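You operate a simulated robot arm through the tools that you are given. There is no shell and no other tool. Be economical: measure what you need, move in short steps, check, and stop when the job is done.

The job below is to be done with a simulated robot arm. You get a single attempt, and the scene is never put back.

JOB
Gauge the brown disc, add the disc that makes 12.5 mm, gauge the stack.
Fine: take it from the green rack, each bears its thickness; table in for each reading, out for adding, fingers clear of the foot; the stack stays under the foot; the rack's other discs stay.

The check looks at the end state, three seconds after you hand in, the way a careful person would. Anything else that was tipped, shoved, dropped, spilled or broken makes it a failure.

ROBOT AND FRAMES
A 5-joint arm with a two-finger parallel gripper, fixed in place. Base frame: the origin is at the foot of the arm, x ahead of it, y to its left, z up. Units: m, rad, N and s.
Its first joint turns from -1.152 to 1.152 rad. The tool tilts only in the upright plane through the base axis and itself; it spins freely about its own axis. Payload 2.9 kg.
Tool frame: the origin (TCP) lies between the finger pads and is the grasp point; the fingertips stand 0.03 m ahead of it; z points along the fingers, y is the line along which they close. Largest opening 0.11 m; finger width 0.02, thickness 0.01; the body of the gripper, 0.048 by 0.112 m, starts 0.055 m behind the TCP.
Orientation is that of the tool frame in the base frame, as [roll, pitch, yaw] about the fixed x, y, z axes, in that order (R = Rz(yaw) Ry(pitch) Rx(roll)). With the fingers straight down and closing along the base's y, the tool's x points along the base's -x, its y along +y and its z along -z.

CONTROLS
- The arm moves only by the tool arm_command. Its arguments are lists of equal length, an entry for each row: "xyz": the shift along the base's x, y, z in mm, a list of three; "rotation": the turn, a rotation vector about the base's x, y, z in rad, a list of three; "jaw": the opening in per cent of the stroke, from 0 (shut) to 100 (fully open). In form: {"xyz": [[dx, dy, dz], ...], "rotation": [[rx, ry, rz], ...], "jaw": [jaw, ...]}. A call has 1 to 20 rows; each row is the pose to reach, as a shift and turn from the pose commanded when the call began. Rows are played at 5 a second. More than 0.05 m and 0.15 rad between two rows, or a gripper value outside its range, and nothing of the call is played. Where a pose cannot be reached the arm comes as near as it can. A force on the tool above 80 N (or 10 N above the force at the start of the call, whichever is more), or a blocked arm, ends the call early, and 0.2 s more pass. The fingers move at their own pace (about 0.108 m/s each) and stop on an object; they squeeze with about 32 N. The grip force told is the motor's: it shows also when the fingers shut on nothing. Time passes only in rows, and 0.2 s behind the last, so rows that repeat a pose let the fingers close. It gives the time, the measured TCP pose, the force on the tool (base axes), the opening and the grip force at its end, in the units of the frame above (readings bear some noise), with the torque about the TCP (base axes, N m) and any sound that the robot's microphone picked up, and new pictures: "show" is both (left out), scene, wrist or none.
- Cameras (640 x 400 px; columns grow to the right, rows downward): "scene" is fixed at [0.0117, -0.4362, 0.6097]; the picture's right is [0.92, -0.38, 0.00], its down [-0.20, -0.48, -0.85] and it looks along [0.33, 0.79, -0.52] (base axes); focal length 362 px, centre (320, 200). "wrist" rides on the gripper at [0.072, 0.017, -0.103] in the tool frame; the picture's right is [-0.23, 0.97, 0.00], its down [-0.76, -0.18, -0.62] and it looks along [-0.61, -0.14, 0.78] (tool axes); focal length 222 px, centre (320, 200). There is no depth. A picture from a camera that has moved, and an enlarged one, comes with that camera's place and axes in the base frame and with its lens.
- close_up(camera, box): a new picture of the part [left, top, right, bottom] of that camera's present view, enlarged. No time passes.
- job_done(): hands the job in; it is judged then, once.

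Go step by step. Nothing tells you positions but the pictures and the camera data: compare them with the known pose of the tool, close in by small moves and look again before you grip or let go. The budget is 120 turns and 200 pictures, counting those below and the enlarged ones. Unless the task says otherwise, let go and move clear before handing in, and close with one line.

The tools are called after "Call:" as name(argument=value, ...) on one line, values as JSON. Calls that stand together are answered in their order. arm_command: Moves the arm, as the interface text tells. Its arguments: {"type":"object","properties":{"xyz":{"type":"array"},"rotation":{"type":"array"},"jaw":{"type":"array"},"show":{"type":"string","enum":["both","scene","wrist","none"]}},"required":["xyz","rotation","jaw"]} The other tools are called the same way: close_up (camera, box) takes an enlarged picture of a part of a camera's view; job_done () hands the job in.

At the start:

```text
t: 0.0
eef_pos: [0.398, 0.2292, 0.38]
orientation: [-3.141, -0.001, -3.142]
contact_force: [-0.5, -0.9, 0.2]
torque: [-0.01, -0.04, 0.0]
width: 0.11
grip_force: 0.1
```

scene: 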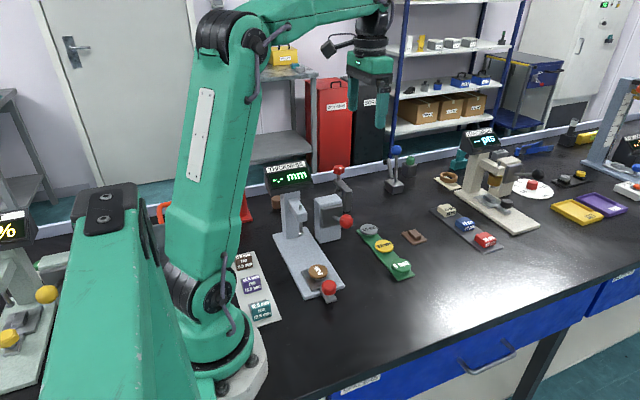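
wrist: 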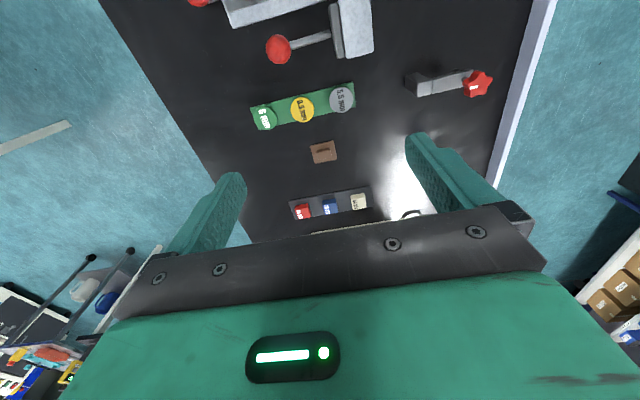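

I see a thickness gauge with a sliding table (brown disc on it, table drawn out towards the front), a lever box with a red knob, and a green rack with three discs. I'll look closer first.

Call:
close_up(camera="scene", box=[250, 150, 430, 310])

Call:
close_up(camera="wrist", box=[180, 0, 420, 150])

Call:
close_up(camera="scene", box=[260, 230, 350, 310])

```text
2.50 times, centred on (340, 230) of scene
camera zoom: at [0.0117, -0.4362, 0.6097], right [0.92, -0.38, 0.0], down [-0.2, -0.48, -0.85], along [0.33, 0.79, -0.52], focal length 906 px, centre (270, 125)
```

zoom: 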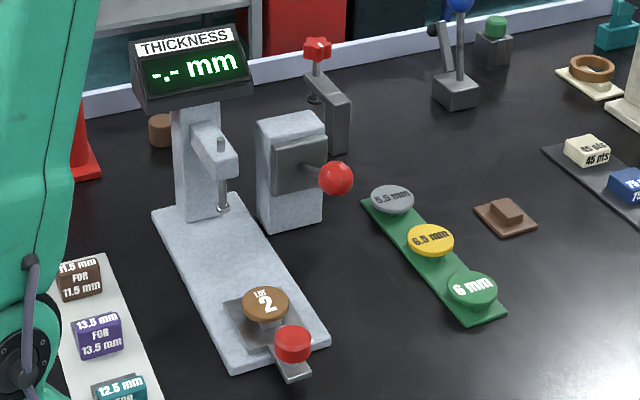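

```text
2.67 times, centred on (300, 75) of wrist
camera zoom: at [0.3253, 0.2456, 0.4836], right [0.23, 0.97, 0.0], down [0.76, -0.18, 0.62], along [0.61, -0.14, -0.78], focal length 592 px, centre (373, 533)
```

zoom: 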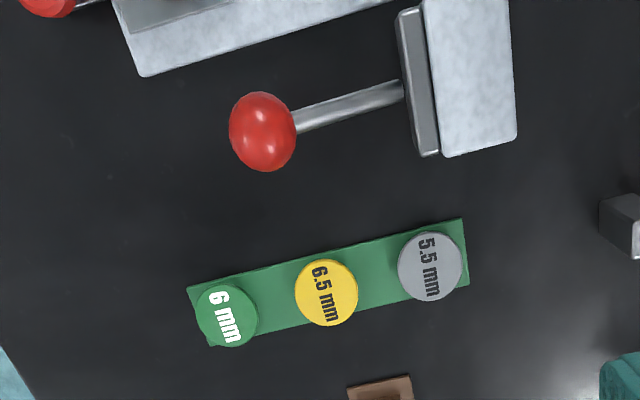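

```text
5.00 times, centred on (305, 270) of scene
camera zoom: at [0.0117, -0.4362, 0.6097], right [0.92, -0.38, 0.0], down [-0.2, -0.48, -0.85], along [0.33, 0.79, -0.52], focal length 1812 px, centre (395, -150)
```

zoom: 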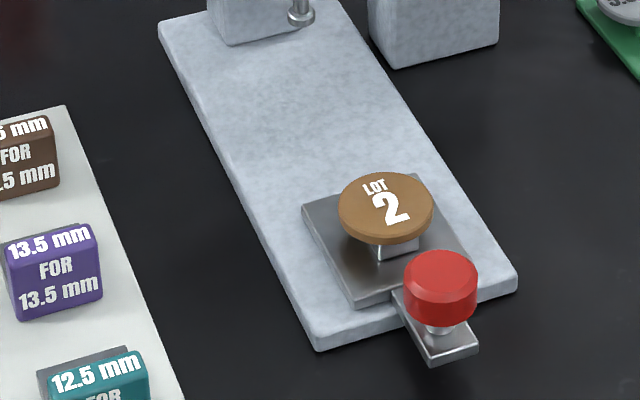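

The gauge table slides along about y, with a red knob in front of it; lever stands beside it. I'll move to a viewpoint with the wrist camera on the -y side, looking at the gauge.

Call:
arm_command(xyz=[[-7, -20, 0], [-14, -40, 0], [-21, -60, 0], [-28, -80, 0], [-35, -100, 0], [-42, -120, -10], [-49, -140, -20], [-56, -160, -30], [-63, -180, -40], [-70, -200, -50], [-70, -215, -60], [-70, -215, -60]], rotation=[[0, 0, 0.143], [0, 0, 0.286], [0, 0, 0.429], [0, 0, 0.572], [0, 0, 0.715], [0, 0, 0.858], [0, 0, 1.0], [0, 0, 1.143], [0, 0, 1.286], [0, 0, 1.43], [0, 0, 1.5708], [0, 0, 1.5708]], jaw=[100, 100, 100, 100, 100, 100, 100, 100, 100, 100, 100, 100])

```text
t: 2.6
eef_pos: [0.328, 0.0145, 0.3192]
orientation: [-3.14, 0.0, -1.569]
contact_force: [-0.3, 0.2, 0.3]
torque: [-0.01, -0.02, 0.04]
width: 0.1101
grip_force: 0.1
camera wrist: at [0.3111, -0.0582, 0.4238], right [-0.97, 0.23, 0.0], down [0.18, 0.76, 0.62], along [0.14, 0.61, -0.78], focal length 222 px, centre (320, 200)
```

scene: 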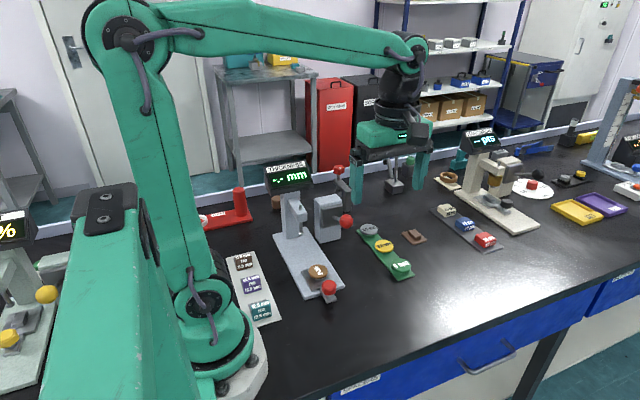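
wrist: 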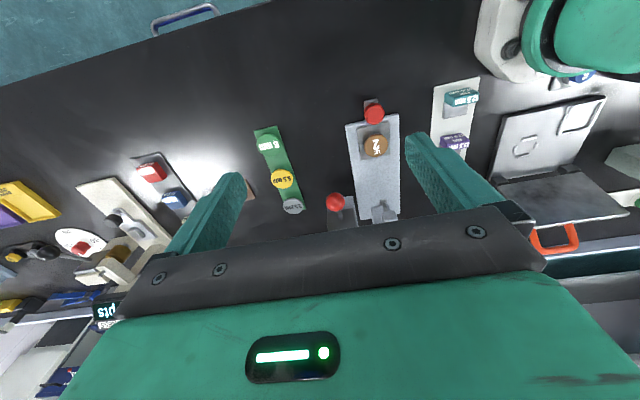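

Estimates: knob ≈ (0.248, 0.078, 0.05), disc ≈ (0.248, 0.134), foot ≈ (0.245, 0.25), lever ball ≈ (0.342, 0.198, 0.112). I'll move above the knob for a closer look.

Call:
arm_command(xyz=[[-20, 10, -20], [-40, 25, -50], [-60, 40, -80], [-70, 50, -110], [-80, 58, -135], [-80, 63, -139], [-80, 63, -139]], rotation=[[0, 0, 0], [0, 0, 0], [0, 0, 0], [0, 0, 0], [0, 0, 0], [0, 0, 0], [0, 0, 0]], jaw=[80, 70, 60, 60, 60, 60, 60])

Call:
close_up(camera="scene", box=[220, 150, 400, 310])

```text
t: 4.2
eef_pos: [0.2469, 0.0767, 0.1803]
orientation: [-3.141, -0.002, -1.57]
contact_force: [-0.5, 0.6, 0.8]
torque: [-0.01, 0.0, -0.02]
width: 0.066
grip_force: 0.1
camera wrist: at [0.2308, 0.0047, 0.2853], right [-0.97, 0.23, 0.0], down [0.18, 0.76, 0.62], along [0.14, 0.61, -0.78], focal length 222 px, centre (320, 200)
```

scene: 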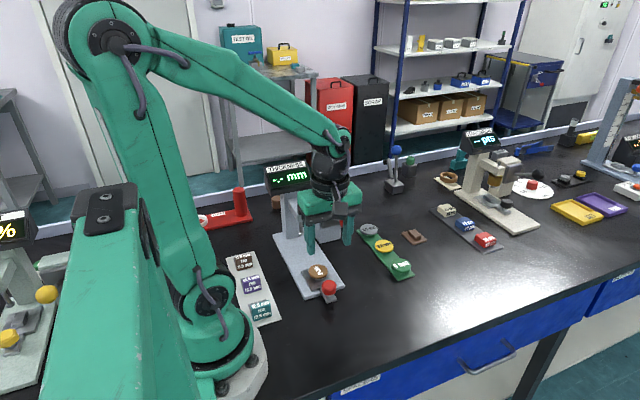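
wrist: 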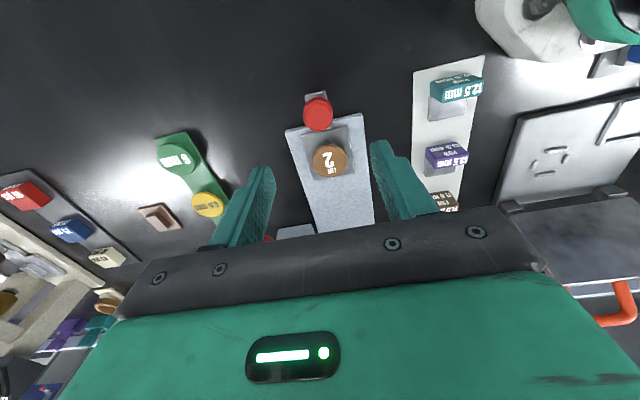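

```text
2.50 times, centred on (310, 230) of scene
camera zoom: at [0.0117, -0.4362, 0.6097], right [0.92, -0.38, 0.0], down [-0.2, -0.48, -0.85], along [0.33, 0.79, -0.52], focal length 906 px, centre (345, 125)
```

zoom: 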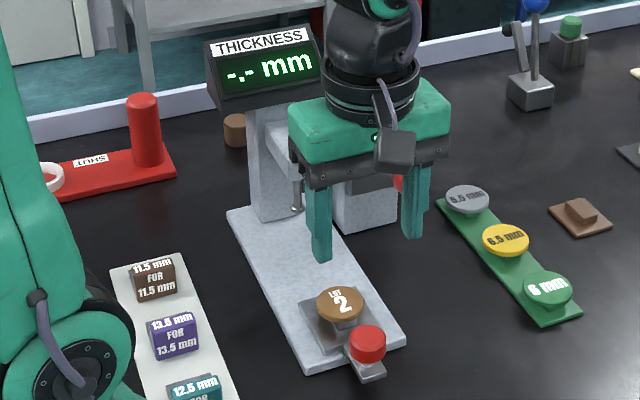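

Slide runs along y; the knob is right below the TCP. I'll zoom to judge heights before descending.

Call:
close_up(camera="scene", box=[290, 255, 354, 310])

Call:
close_up(camera="wrist", box=[270, 80, 400, 160])

```text
7.27 times, centred on (322, 282) of scene
camera zoom: at [0.0117, -0.4362, 0.6097], right [0.92, -0.38, 0.0], down [-0.2, -0.48, -0.85], along [0.33, 0.79, -0.52], focal length 2635 px, centre (306, -400)
```

zoom: 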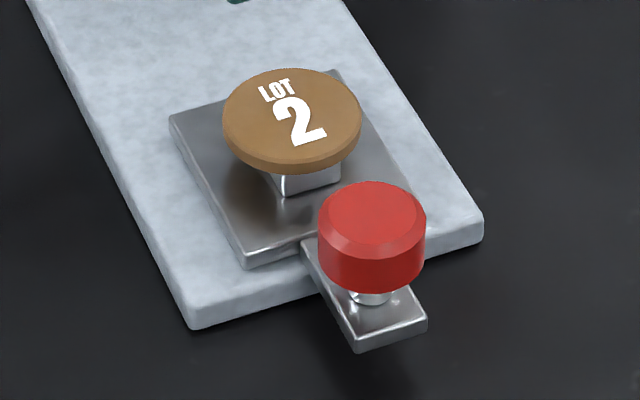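

```text
4.92 times, centred on (335, 120) of wrist
camera zoom: at [0.2308, 0.0047, 0.2853], right [-0.97, 0.23, 0.0], down [0.18, 0.76, 0.62], along [0.14, 0.61, -0.78], focal length 1094 px, centre (246, 594)
```

zoom: 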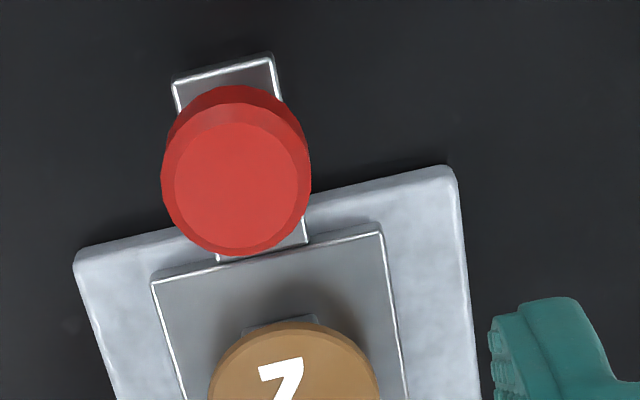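

The two cameras disagree by about 1 cm, so I'll descend partway with the fingers straddling the knob and compare directly.

Call:
arm_command(xyz=[[0, 0, -30], [0, 0, -60], [0, 0, -60]], rotation=[[0, 0, 0], [0, 0, 0], [0, 0, 0]], jaw=[60, 60, 60])

Call:
close_up(camera="scene", box=[270, 230, 366, 310])

```text
t: 5.0
eef_pos: [0.2478, 0.076, 0.1221]
orientation: [-3.141, 0.001, -1.57]
contact_force: [-0.3, -0.2, 0.4]
torque: [-0.02, -0.02, 0.0]
width: 0.066
grip_force: 0.0
camera wrist: at [0.2303, 0.004, 0.2258], right [-0.97, 0.23, 0.0], down [0.18, 0.76, 0.62], along [0.14, 0.61, -0.78], focal length 222 px, centre (320, 200)
```

scene: 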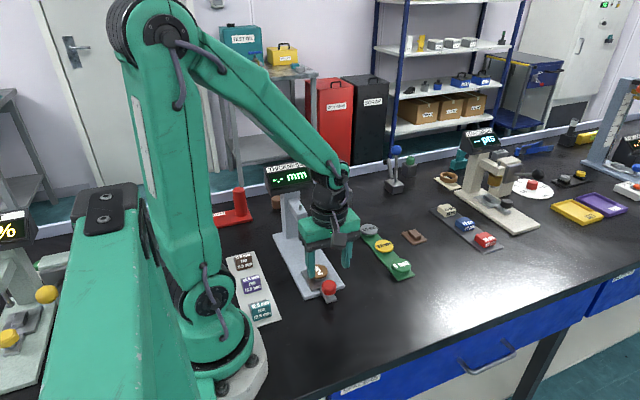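
wrist: 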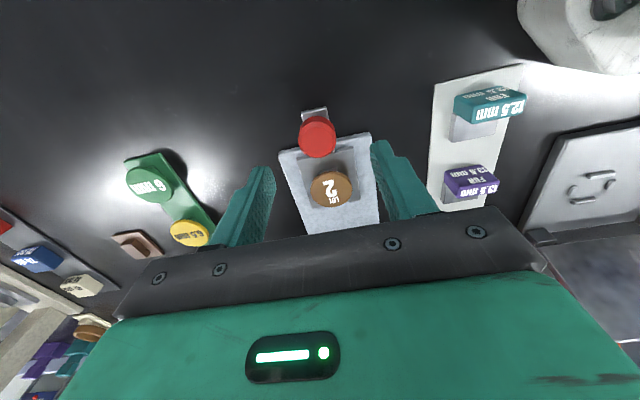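

```text
5.00 times, centred on (318, 270) of scene
camera zoom: at [0.0117, -0.4362, 0.6097], right [0.92, -0.38, 0.0], down [-0.2, -0.48, -0.85], along [0.33, 0.79, -0.52], focal length 1812 px, centre (330, -150)
```

zoom: 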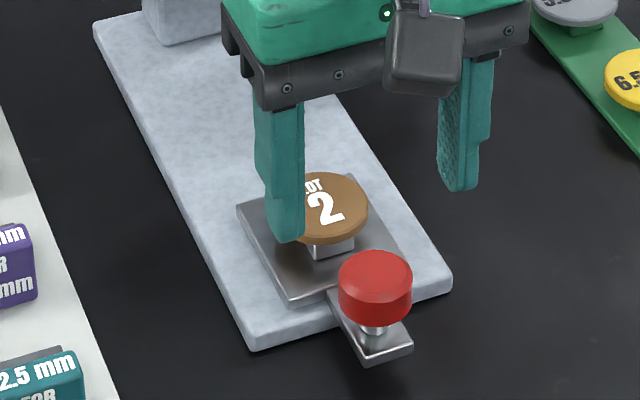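

Knob top looks to be near z 0.06. I'll descend another 22 mm and check.

Call:
arm_command(xyz=[[0, -3, -11], [0, -5, -22], [0, -5, -22]], rotation=[[0, 0, 0], [0, 0, 0], [0, 0, 0]], jaw=[60, 60, 60], show="wrist")

Call:
close_up(camera="scene", box=[290, 240, 354, 310])

Call:
close_up(camera="wrist", box=[220, 90, 420, 215])

```text
t: 5.8
eef_pos: [0.248, 0.0691, 0.0982]
orientation: [-3.141, 0.0, -1.573]
contact_force: [-0.4, -0.1, -0.4]
torque: [0.02, -0.02, 0.0]
width: 0.0661
grip_force: 0.1
camera wrist: at [0.2305, -0.0014, 0.2032], right [-0.97, 0.23, 0.0], down [0.18, 0.76, 0.62], along [0.14, 0.61, -0.78], focal length 222 px, centre (320, 200)
```

wrist: 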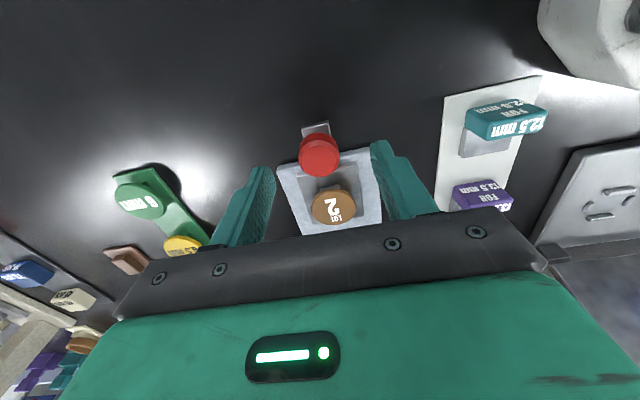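

```text
5.71 times, centred on (322, 275) of scene
camera zoom: at [0.0117, -0.4362, 0.6097], right [0.92, -0.38, 0.0], down [-0.2, -0.48, -0.85], along [0.33, 0.79, -0.52], focal length 2071 px, centre (309, -229)
```

zoom: 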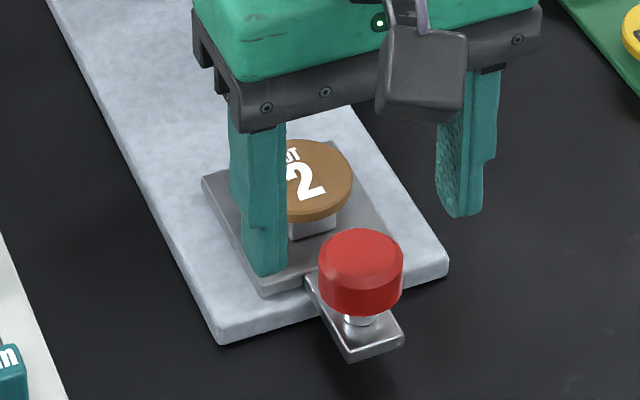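

```text
3.20 times, centred on (320, 152) of wrist
camera zoom: at [0.2305, -0.0014, 0.2032], right [-0.97, 0.23, 0.0], down [0.18, 0.76, 0.62], along [0.14, 0.61, -0.78], focal length 711 px, centre (320, 352)
```

zoom: 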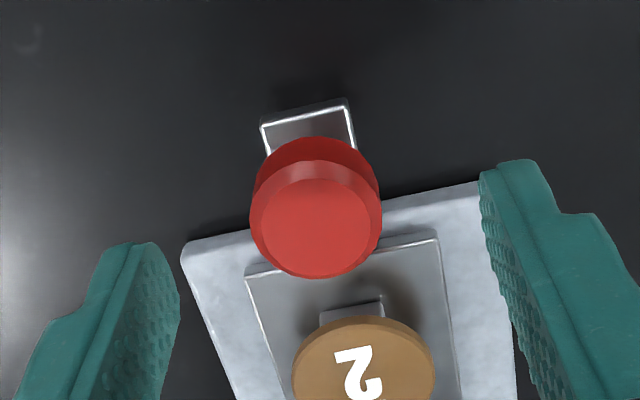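

Tips now about level with the knob top and centred. Descend 18 mm and close to grip the knob.

Call:
arm_command(xyz=[[1, 2, -9], [1, 2, -18], [1, 2, -18], [1, 2, -18], [1, 2, -18], [1, 2, -18]], rotation=[[0, 0, 0], [0, 0, 0], [0, 0, 0], [0, 0, 0], [0, 0, 0], [0, 0, 0]], jaw=[60, 60, 45, 35, 24, 24], show="wrist")

Call:
close_up(camera="scene", box=[290, 240, 354, 310])

```text
t: 7.2
eef_pos: [0.2493, 0.074, 0.0814]
orientation: [-3.137, 0.002, -1.572]
contact_force: [17.7, -0.2, -11.6]
torque: [-0.02, -0.45, -0.04]
width: 0.0313
grip_force: 45.2
camera wrist: at [0.2325, 0.0017, 0.1852], right [-0.97, 0.23, 0.0], down [0.18, 0.76, 0.63], along [0.15, 0.61, -0.78], focal length 222 px, centre (320, 200)
```

wrist: 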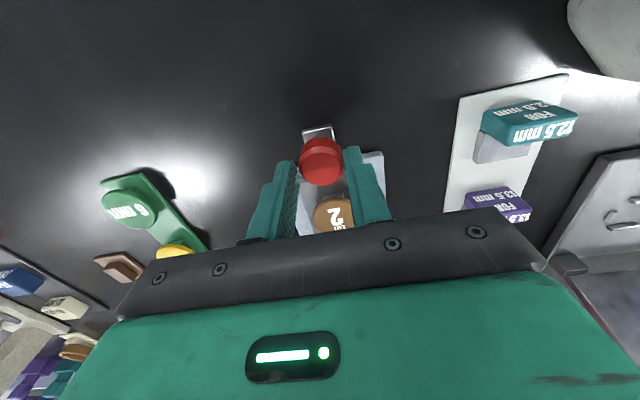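

```text
5.71 times, centred on (322, 275) of scene
camera zoom: at [0.0118, -0.4362, 0.6097], right [0.92, -0.38, 0.0], down [-0.2, -0.48, -0.85], along [0.33, 0.79, -0.52], focal length 2071 px, centre (309, -229)
```

zoom: 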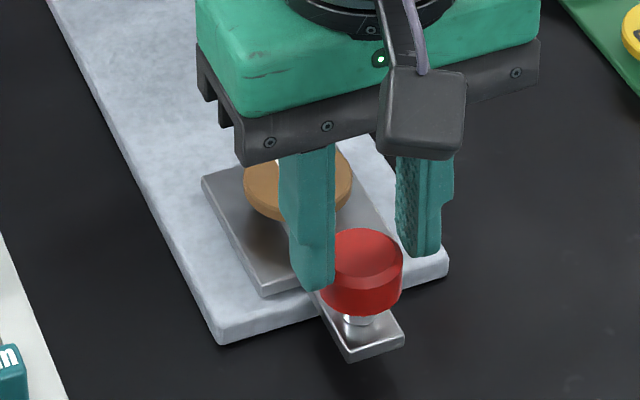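

Knob is gripped but with a sideways force; I'll shift 2 mm to +x to relax it and then look at the force.

Call:
arm_command(xyz=[[1, 0, 1], [2, 0, 1], [2, 0, 1]], rotation=[[0, 0, 0], [0, 0, 0], [0, 0, 0]], jaw=[24, 24, 24], show="none")

```text
t: 8.0
eef_pos: [0.2503, 0.074, 0.0804]
orientation: [-3.141, 0.0, -1.57]
contact_force: [9.0, 11.4, -20.8]
torque: [0.62, -0.34, 0.01]
width: 0.0314
grip_force: 44.7
```

Still strained in z; relax further.

Call:
arm_command(xyz=[[1, 0, -1], [1.5, 0, -2], [1.5, 0, -2]], rotation=[[0, 0, 0], [0, 0, 0], [0, 0, 0]], jaw=[24, 24, 24], show="none")

```text
t: 8.8
eef_pos: [0.2499, 0.072, 0.0788]
orientation: [3.137, -0.002, -1.571]
contact_force: [-17.6, 8.4, 29.5]
torque: [0.37, 0.5, 0.09]
width: 0.0313
grip_force: 45.2
```

Call:
arm_command(xyz=[[-0.7, 1, 1], [-0.7, 1, 1]], rotation=[[0, 0, 0], [0, 0, 0]], jaw=[24, 24], show="none")

```text
t: 9.4
eef_pos: [0.2504, 0.0737, 0.0795]
orientation: [3.139, 0.0, -1.572]
contact_force: [-8.2, -0.9, -9.9]
torque: [-0.36, 0.22, -0.04]
width: 0.0314
grip_force: 44.9
```

Relaxed. Now slide the table in along +y gently.

Call:
arm_command(xyz=[[0, 3, 0], [0, 8, 0], [0, 14, 0], [0, 20, 0], [0, 26, 0], [0, 32, 0], [0, 36, 0], [0, 38, 0], [0, 38, 0]], rotation=[[0, 0, 0], [0, 0, 0], [0, 0, 0], [0, 0, 0], [0, 0, 0], [0, 0, 0], [0, 0, 0], [0, 0, 0], [0, 0, 0]], jaw=[24, 24, 24, 24, 24, 24, 24, 24, 24])

Call:
close_up(camera="scene", box=[250, 150, 378, 310])

```text
t: 11.4
eef_pos: [0.2501, 0.1124, 0.0803]
orientation: [3.14, -0.003, -1.571]
contact_force: [-10.1, 0.4, -19.5]
torque: [0.1, 0.13, 0.05]
width: 0.0315
grip_force: 44.9
camera wrist: at [0.2335, 0.04, 0.184], right [-0.97, 0.23, 0.0], down [0.18, 0.76, 0.62], along [0.14, 0.61, -0.78], focal length 222 px, centre (320, 200)
```

scene: 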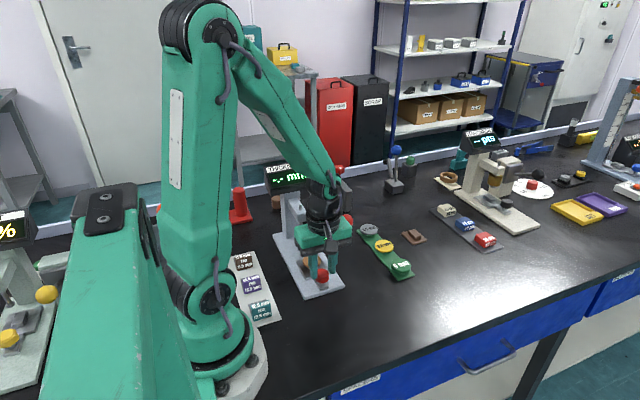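
wrist: 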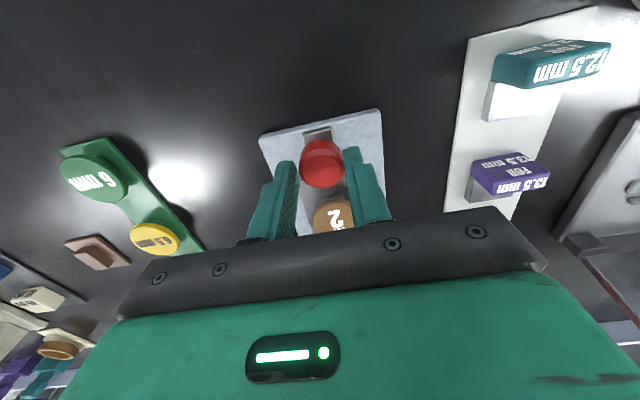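

```text
2.50 times, centred on (314, 230) of scene
camera zoom: at [0.0118, -0.4361, 0.6097], right [0.92, -0.38, 0.0], down [-0.2, -0.48, -0.85], along [0.33, 0.79, -0.52], focal length 906 px, centre (335, 125)
```

zoom: 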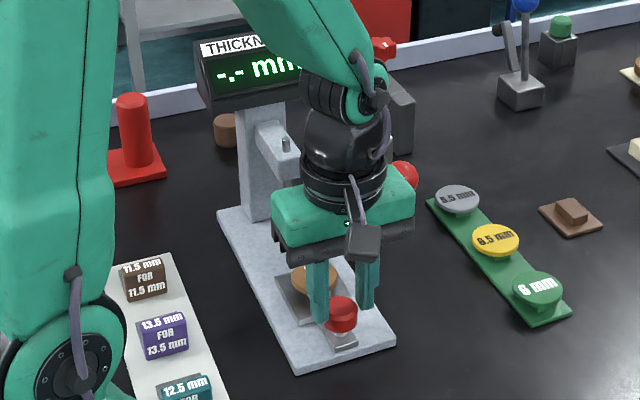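

The table slides freely with the knob. Continue another 40 mm and watch clearance.

Call:
arm_command(xyz=[[0, 4, -0.5], [0, 10, -0.5], [0, 16, -0.5], [0, 22, -0.5], [0, 28, -0.5], [0, 34, -0.5], [0, 38, -0.5], [0, 40, -0.5], [0, 40, -0.5]], rotation=[[0, 0, 0], [0, 0, 0], [0, 0, 0], [0, 0, 0], [0, 0, 0], [0, 0, 0], [0, 0, 0], [0, 0, 0], [0, 0, 0]], jaw=[24, 24, 24, 24, 24, 24, 24, 24, 24])

Call:
close_up(camera="scene", box=[250, 150, 378, 310])

```text
t: 13.4
eef_pos: [0.2497, 0.1506, 0.0799]
orientation: [3.135, -0.004, -1.572]
contact_force: [-25.3, 0.1, 14.6]
torque: [-0.44, 0.75, 0.06]
width: 0.0315
grip_force: 45.3
camera wrist: at [0.234, 0.0798, 0.1837], right [-0.97, 0.23, 0.01], down [0.18, 0.76, 0.62], along [0.14, 0.6, -0.79], focal length 222 px, centre (320, 200)
```

scene: 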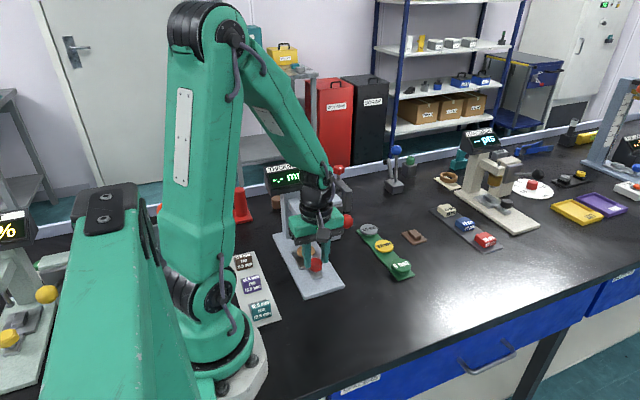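
wrist: 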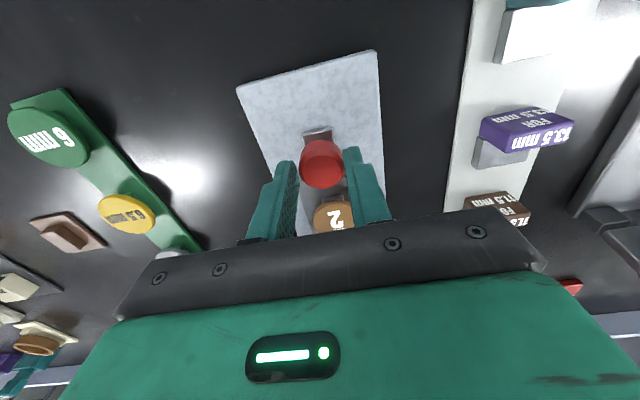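

```text
2.50 times, centred on (314, 230) of scene
camera zoom: at [0.0117, -0.4362, 0.6097], right [0.92, -0.38, 0.0], down [-0.2, -0.48, -0.85], along [0.33, 0.79, -0.52], focal length 906 px, centre (335, 125)
```

zoom: 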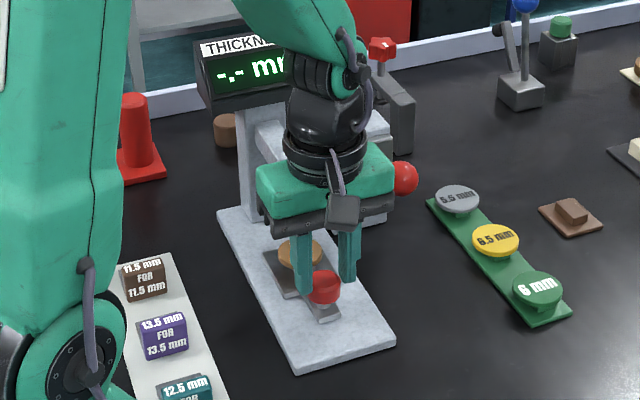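

Clearance is fine (body front ≈ 0.175, gauge arm ≈ 0.23). Advance 22 mm more, following the slight drift in x.

Call:
arm_command(xyz=[[-0.8, 3, 0.5], [-0.9, 8, 0.5], [-1, 13, 0.5], [-1.1, 18, 0.5], [-1.2, 22, 0.5], [-1.2, 22, 0.5]], rotation=[[0, 0, 0], [0, 0, 0], [0, 0, 0], [0, 0, 0], [0, 0, 0], [0, 0, 0]], jaw=[24, 24, 24, 24, 24, 24])

Call:
close_up(camera="scene", box=[250, 150, 378, 310])

```text
t: 14.8
eef_pos: [0.2497, 0.1742, 0.0802]
orientation: [3.141, 0.0, -1.571]
contact_force: [-1.0, 0.0, -29.6]
torque: [-0.12, -0.04, 0.01]
width: 0.0315
grip_force: 44.8
camera wrist: at [0.2332, 0.1022, 0.1847], right [-0.97, 0.23, 0.0], down [0.18, 0.76, 0.62], along [0.14, 0.61, -0.78], focal length 222 px, centre (320, 200)
```

scene: 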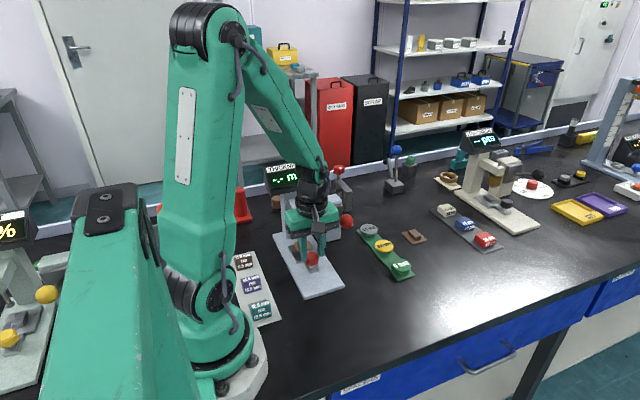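
wrist: 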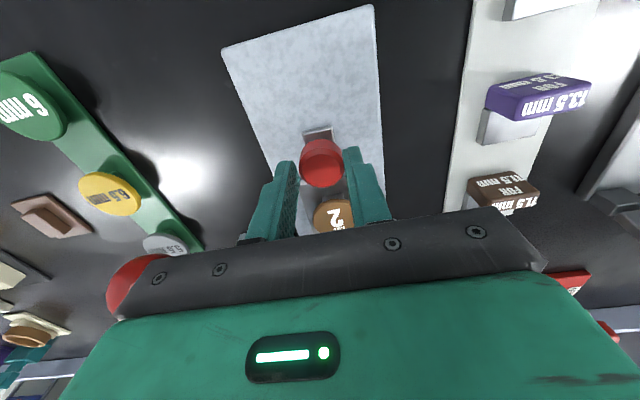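

```text
2.50 times, centred on (314, 230) of scene
camera zoom: at [0.0118, -0.4361, 0.6098], right [0.92, -0.38, 0.0], down [-0.2, -0.48, -0.85], along [0.33, 0.79, -0.52], focal length 906 px, centre (335, 125)
```

zoom: 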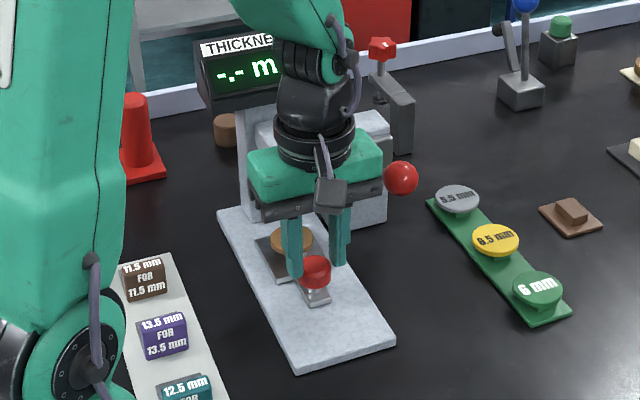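

Continue with small steps to feel for the end stop.

Call:
arm_command(xyz=[[0, 2, -0.6], [0, 5, -0.6], [0, 8, -0.6], [0, 11, -0.6], [0, 14, -0.6], [0, 14, -0.6]], rotation=[[0, 0, 0], [0, 0, 0], [0, 0, 0], [0, 0, 0], [0, 0, 0], [0, 0, 0]], jaw=[24, 24, 24, 24, 24, 24])

Call:
close_up(camera="scene", box=[250, 150, 378, 310])

```text
t: 16.2
eef_pos: [0.2501, 0.1877, 0.0798]
orientation: [-3.141, 0.002, -1.572]
contact_force: [8.9, -29.4, 5.2]
torque: [-0.95, -0.32, -0.05]
width: 0.0315
grip_force: 45.1
camera wrist: at [0.2331, 0.1157, 0.1839], right [-0.97, 0.23, 0.0], down [0.18, 0.76, 0.62], along [0.14, 0.61, -0.78], focal length 222 px, centre (320, 200)
```

scene: 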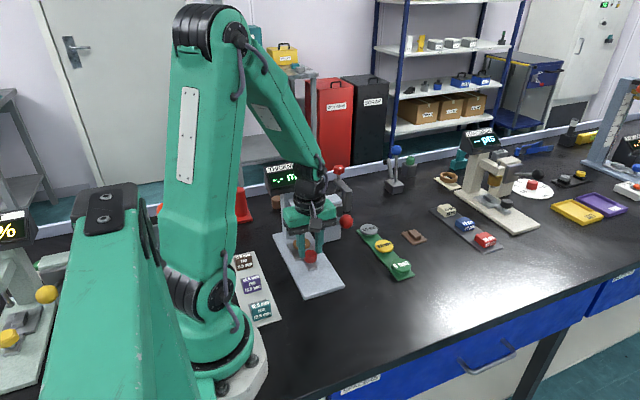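
wrist: 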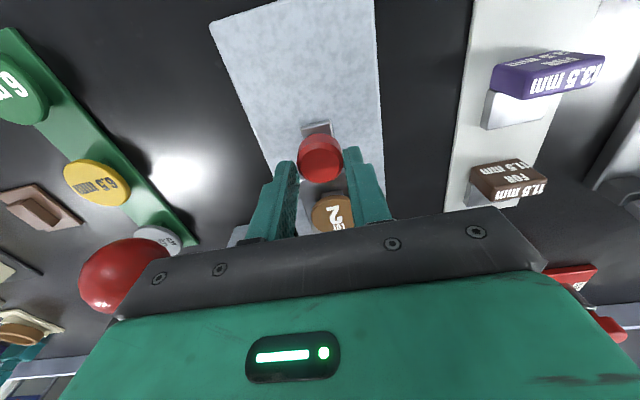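

```text
2.50 times, centred on (314, 230) of scene
camera zoom: at [0.0117, -0.4362, 0.6097], right [0.92, -0.38, 0.0], down [-0.2, -0.48, -0.85], along [0.33, 0.79, -0.52], focal length 906 px, centre (335, 125)
```

zoom: 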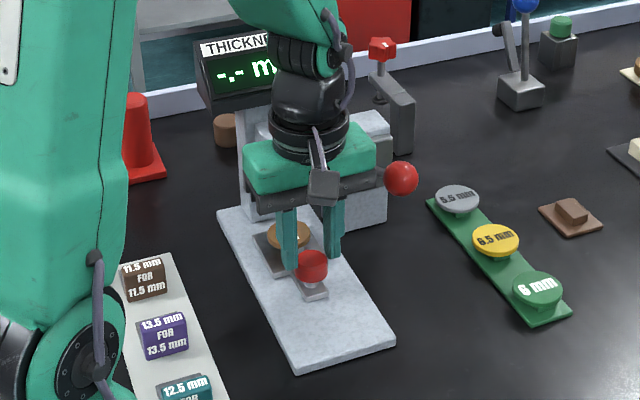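

The table reached its end stop (force acts at the fingertips). Release, and retreat upward/backward to read the display.

Call:
arm_command(xyz=[[0, -0.5, 0], [0, -0.5, 0], [0, -0.5, 0], [0, -2, 20], [0, -10, 45], [0, -40, 75], [0, -80, 95], [0, -120, 110], [0, -120, 110]], rotation=[[0, 0, 0], [0, 0, 0], [0, 0, 0], [0, 0, 0], [0, 0, 0], [0, 0, 0], [0, 0, 0], [0, 0, 0], [0, 0, 0]], jaw=[38, 42, 42, 42, 42, 42, 42, 42, 42])

Call:
close_up(camera="scene", box=[250, 150, 378, 310])

```text
t: 18.2
eef_pos: [0.2509, 0.0687, 0.1912]
orientation: [-3.141, -0.001, -1.571]
contact_force: [0.7, -0.8, 0.5]
torque: [0.0, 0.02, 0.04]
width: 0.0463
grip_force: 0.1
camera wrist: at [0.2337, -0.0029, 0.2953], right [-0.97, 0.23, 0.0], down [0.18, 0.76, 0.62], along [0.14, 0.61, -0.78], focal length 222 px, centre (320, 200)
```

scene: 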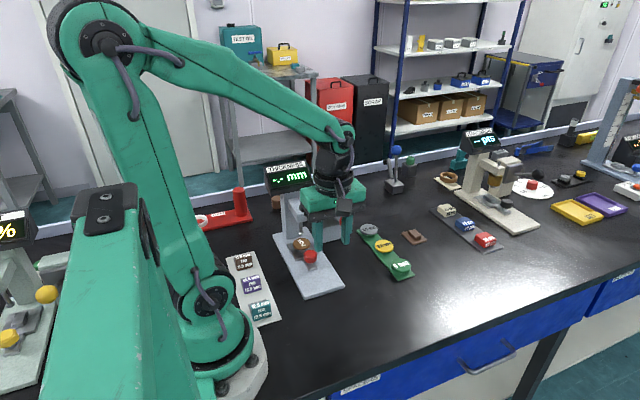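
wrist: 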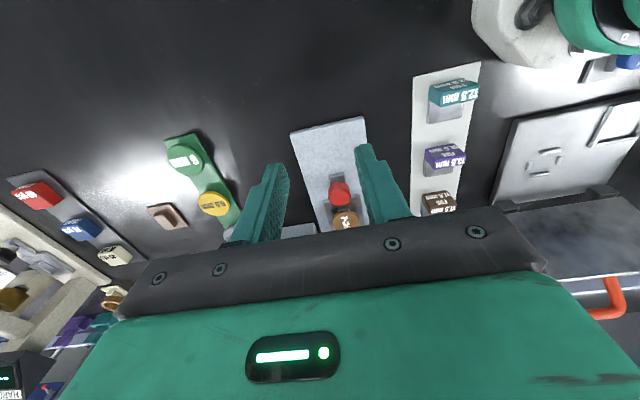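

```text
2.50 times, centred on (314, 230) of scene
camera zoom: at [0.0117, -0.4362, 0.6097], right [0.92, -0.38, 0.0], down [-0.2, -0.48, -0.85], along [0.33, 0.79, -0.52], focal length 906 px, centre (335, 125)
```

zoom: 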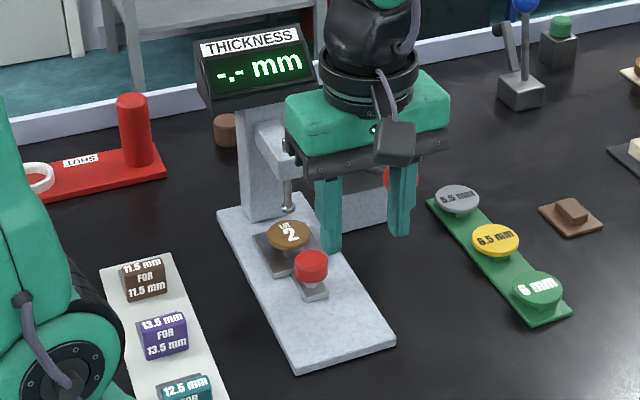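

The display still shows "-.-"; the foot is raised above the disc, so the lever with the red ball must lower it. I'll move aside for a clear look at the lever.

Call:
arm_command(xyz=[[30, -20, 20], [60, -40, 30], [90, -60, 40], [110, -70, 40], [110, -70, 40]], rotation=[[0, 0, 0], [0, 0, 0], [0, 0, 0], [0, 0, 0], [0, 0, 0]], jaw=[42, 42, 42, 42, 42], show="wrist")

Call:
close_up(camera="scene", box=[260, 160, 370, 290])

Call:
close_up(camera="wrist", box=[330, 120, 480, 220])

```text
t: 19.4
eef_pos: [0.3595, -0.0012, 0.2309]
orientation: [-3.141, 0.001, -1.572]
contact_force: [-0.2, 0.4, 0.3]
torque: [0.01, 0.03, 0.0]
width: 0.0463
grip_force: 0.0
camera wrist: at [0.3427, -0.0731, 0.3343], right [-0.97, 0.23, 0.0], down [0.18, 0.76, 0.62], along [0.14, 0.61, -0.78], focal length 222 px, centre (320, 200)
```

wrist: 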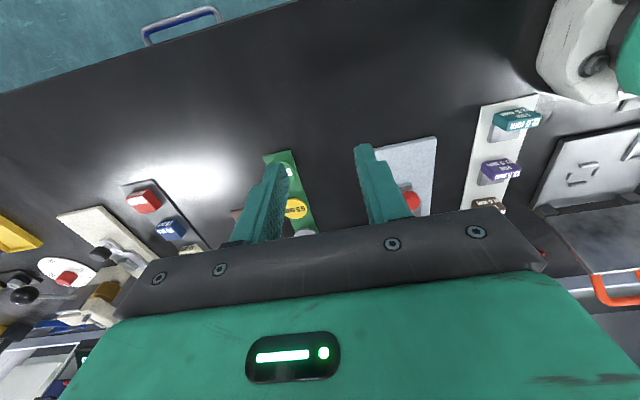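

```text
3.08 times, centred on (315, 225) of scene
camera zoom: at [0.0117, -0.4362, 0.6097], right [0.92, -0.38, 0.0], down [-0.2, -0.48, -0.85], along [0.33, 0.79, -0.52], focal length 1115 px, centre (335, 123)
```

zoom: 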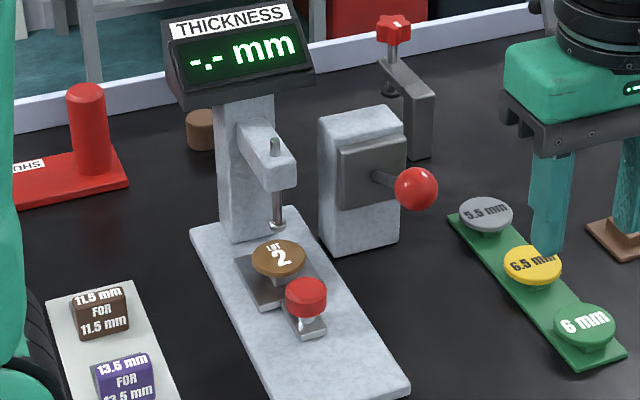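

```text
4.00 times, centred on (405, 170) of wrist
camera zoom: at [0.3427, -0.0731, 0.3343], right [-0.97, 0.23, 0.0], down [0.18, 0.76, 0.62], along [0.14, 0.61, -0.78], focal length 888 px, centre (-20, 320)
```

zoom: 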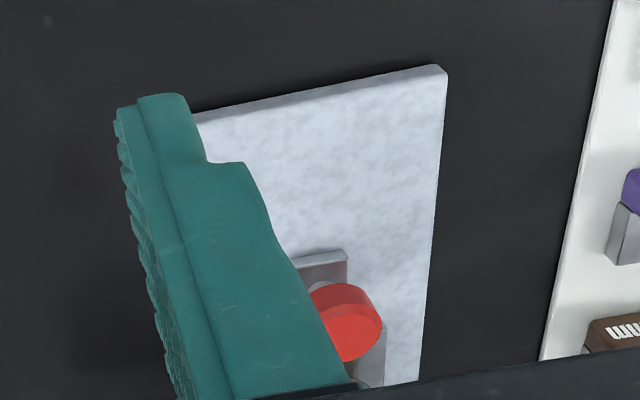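

The lever's rod rises from a plate on the box toward -y, ball at the end: press it down. I'll close the fingers and go above the ball for a close look.

Call:
arm_command(xyz=[[-5, 40, 15], [-10, 80, 30], [-14, 120, 30], [-17, 160, 20], [-17, 185, 5], [-17, 185, 5]], rotation=[[0, 0, 0], [0, 0, 0], [0, 0, 0], [0, 0, 0], [0, 0, 0], [0, 0, 0]], jaw=[20, 0, 0, 0, 0, 0])

Call:
close_up(camera="scene", box=[270, 160, 380, 240])

Call:
close_up(camera="wrist", box=[230, 90, 430, 215])

```text
t: 20.8
eef_pos: [0.3429, 0.1855, 0.2331]
orientation: [-3.14, 0.0, -1.571]
contact_force: [-0.6, -1.2, 0.3]
torque: [0.04, 0.02, -0.02]
width: 0.0
grip_force: 32.6
camera wrist: at [0.3255, 0.1133, 0.3373], right [-0.97, 0.23, 0.0], down [0.18, 0.76, 0.62], along [0.14, 0.61, -0.78], focal length 222 px, centre (320, 200)
```

scene: 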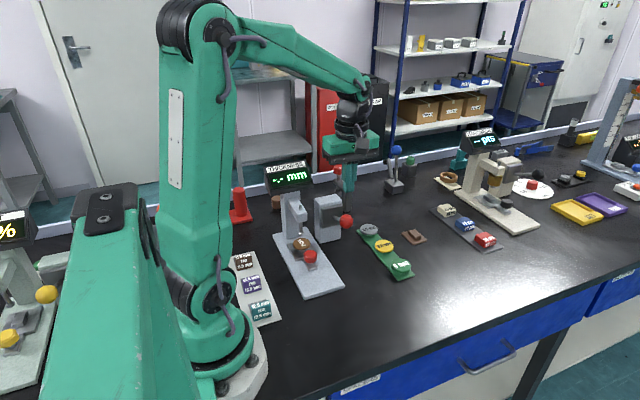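
wrist: 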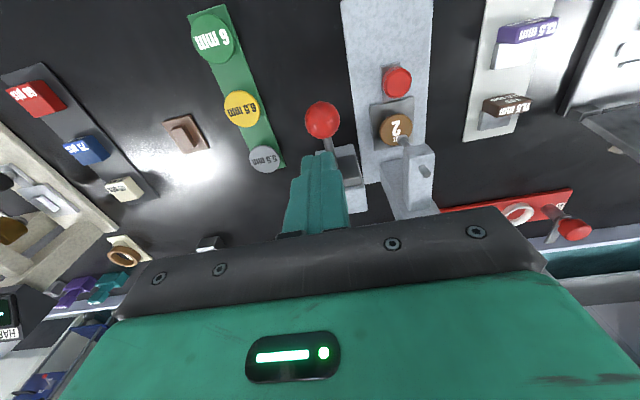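

```text
5.00 times, centred on (325, 200) of scene
camera zoom: at [0.0117, -0.4362, 0.6097], right [0.92, -0.38, 0.0], down [-0.2, -0.48, -0.85], along [0.33, 0.79, -0.52], focal length 1812 px, centre (295, 200)
```

zoom: 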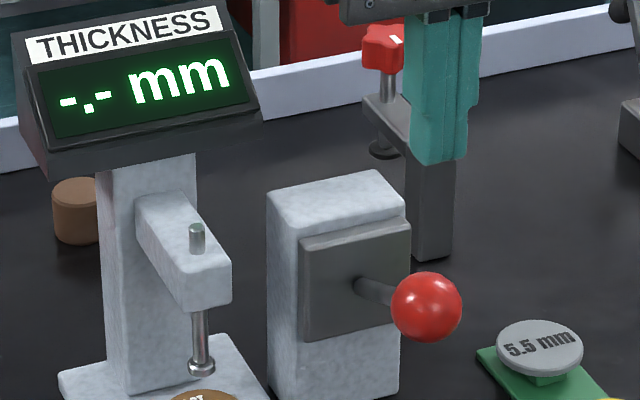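

```text
3.20 times, centred on (330, 152) of wrist
camera zoom: at [0.3255, 0.1133, 0.3373], right [-0.97, 0.23, 0.0], down [0.18, 0.76, 0.62], along [0.14, 0.61, -0.78], focal length 711 px, centre (288, 352)
```

zoom: 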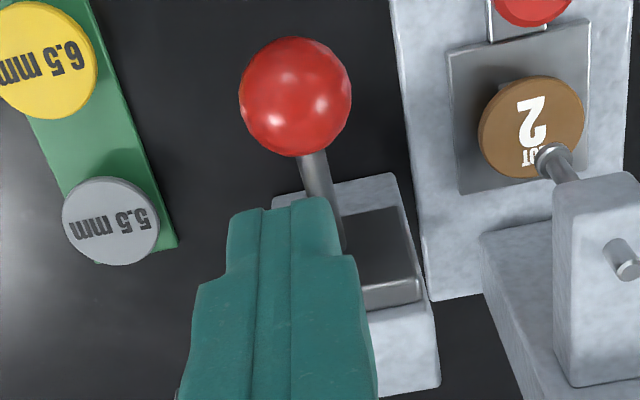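

Clear view: the foot is right over the disc, ball at about (0.342, 0.187, 0.112). I'll come down over the ball with closed fingers.

Call:
arm_command(xyz=[[-1, 0, -20], [-1, 0, -40], [-1, 0, -60], [-1, 0, -66], [-1, 0, -66]], rotation=[[0, 0, 0], [0, 0, 0], [0, 0, 0], [0, 0, 0], [0, 0, 0]], jaw=[0, 0, 0, 0, 0], show="none")

Call:
close_up(camera="scene", box=[270, 160, 380, 240])

Call:
close_up(camera="wrist", box=[230, 90, 430, 215])

```text
t: 22.0
eef_pos: [0.342, 0.1845, 0.1675]
orientation: [3.141, 0.001, -1.572]
contact_force: [0.5, 0.1, 0.6]
torque: [-0.01, 0.02, -0.01]
width: 0.0003
grip_force: 32.9
```

```text
5.00 times, centred on (325, 200) of scene
camera zoom: at [0.0117, -0.4362, 0.6097], right [0.92, -0.38, 0.0], down [-0.2, -0.48, -0.85], along [0.33, 0.79, -0.52], focal length 1812 px, centre (295, 200)
```

zoom: 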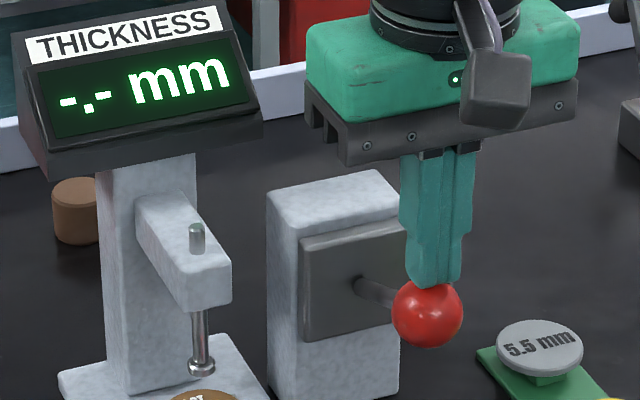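

```text
3.20 times, centred on (330, 152) of wrist
camera zoom: at [0.3254, 0.1122, 0.2721], right [-0.97, 0.23, 0.0], down [0.18, 0.76, 0.62], along [0.14, 0.61, -0.78], focal length 711 px, centre (288, 352)
```

zoom: 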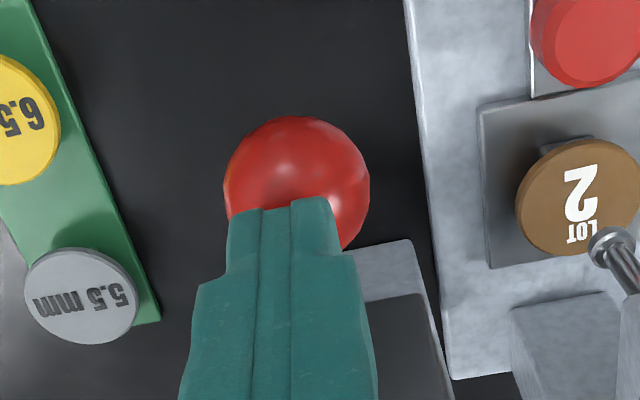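

Fingers are over the ball. Press down slowly.

Call:
arm_command(xyz=[[-1, 0, -4], [-1, 0, -8], [-1, 0, -12], [-1, 0, -16], [-1, 0, -20], [-1, 0, -20]], rotation=[[0, 0, 0], [0, 0, 0], [0, 0, 0], [0, 0, 0], [0, 0, 0], [0, 0, 0]], jaw=[0, 0, 0, 0, 0, 0], show="none")

Call:
close_up(camera="scene", box=[270, 160, 380, 240])

Call:
close_up(camera="wrist", box=[230, 90, 430, 215])

```text
t: 23.4
eef_pos: [0.3416, 0.1828, 0.1486]
orientation: [3.141, 0.0, -1.572]
contact_force: [-0.1, -0.8, 1.1]
torque: [-0.03, 0.04, -0.03]
width: 0.0001
grip_force: 31.9
```

```text
5.00 times, centred on (325, 200) of scene
camera zoom: at [0.0117, -0.4362, 0.6097], right [0.92, -0.38, 0.0], down [-0.2, -0.48, -0.85], along [0.33, 0.79, -0.52], focal length 1812 px, centre (295, 200)
```

zoom: 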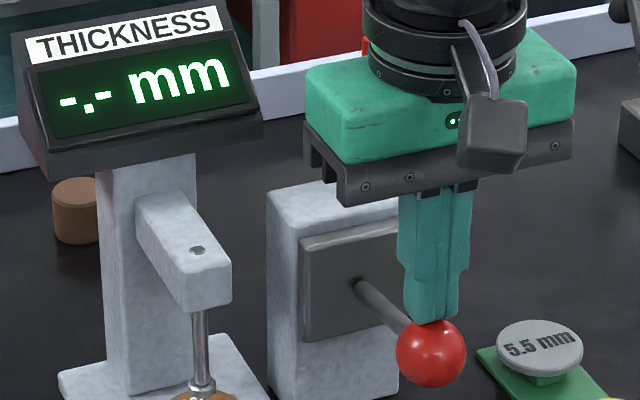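

```text
3.20 times, centred on (330, 152) of wrist
camera zoom: at [0.3247, 0.1113, 0.2528], right [-0.97, 0.23, 0.0], down [0.18, 0.76, 0.62], along [0.14, 0.61, -0.78], focal length 711 px, centre (288, 352)
```

zoom: 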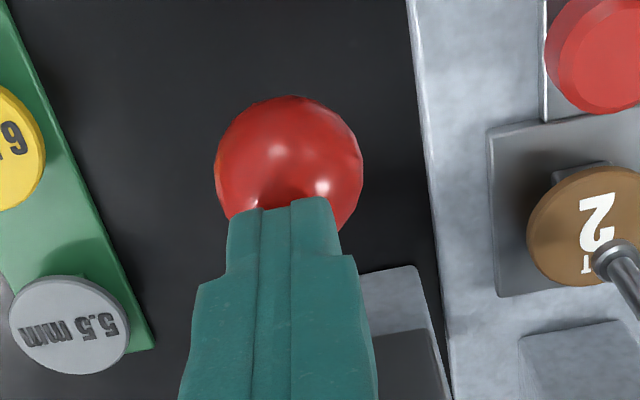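

The foot follows the lever down. Continue a little further and check.

Call:
arm_command(xyz=[[0, -1, -2], [0, -1, -4], [0, -1, -6], [0, -1, -6]], rotation=[[0, 0, 0], [0, 0, 0], [0, 0, 0], [0, 0, 0]], jaw=[0, 0, 0, 0], show="none")

Call:
close_up(camera="scene", box=[260, 160, 370, 260])

```text
t: 24.4
eef_pos: [0.3427, 0.1814, 0.143]
orientation: [-3.141, -0.001, -1.572]
contact_force: [1.6, -0.4, 1.5]
torque: [-0.01, -0.01, 0.0]
width: 0.0003
grip_force: 32.0
```

```text
4.00 times, centred on (315, 210) of scene
camera zoom: at [0.0117, -0.4362, 0.6097], right [0.92, -0.38, 0.0], down [-0.2, -0.48, -0.85], along [0.33, 0.79, -0.52], focal length 1449 px, centre (340, 160)
```

zoom: 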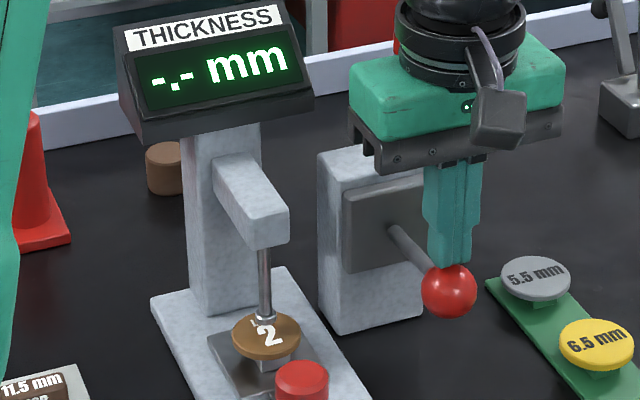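

Foot is at or close to the disc. Press a few mm more.

Call:
arm_command(xyz=[[0, 0, -2], [0, 0, -4], [0, 0, -6], [0, 0, -6], [0, 0, -6]], rotation=[[0, 0, 0], [0, 0, 0], [0, 0, 0], [0, 0, 0], [0, 0, 0]], jaw=[0, 0, 0, 0, 0], show="none")

Call:
close_up(camera="scene", box=[260, 160, 370, 260])

```text
t: 25.6
eef_pos: [0.3408, 0.1818, 0.1368]
orientation: [3.141, 0.002, -1.571]
contact_force: [-0.3, 0.6, 1.2]
torque: [0.0, -0.02, 0.0]
width: 0.0001
grip_force: 32.0
```

```text
4.00 times, centred on (315, 210) of scene
camera zoom: at [0.0117, -0.4362, 0.6097], right [0.92, -0.38, 0.0], down [-0.2, -0.48, -0.85], along [0.33, 0.79, -0.52], focal length 1449 px, centre (340, 160)
```

zoom: 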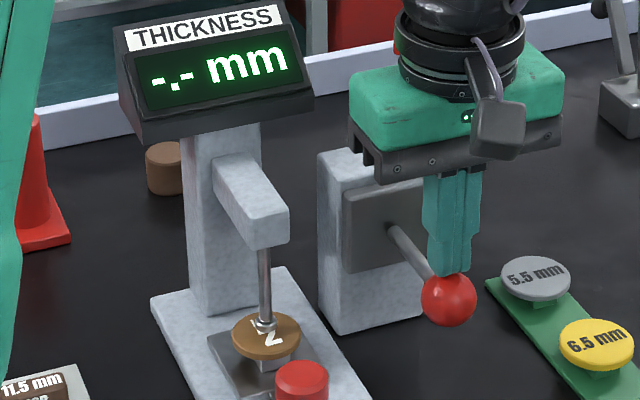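

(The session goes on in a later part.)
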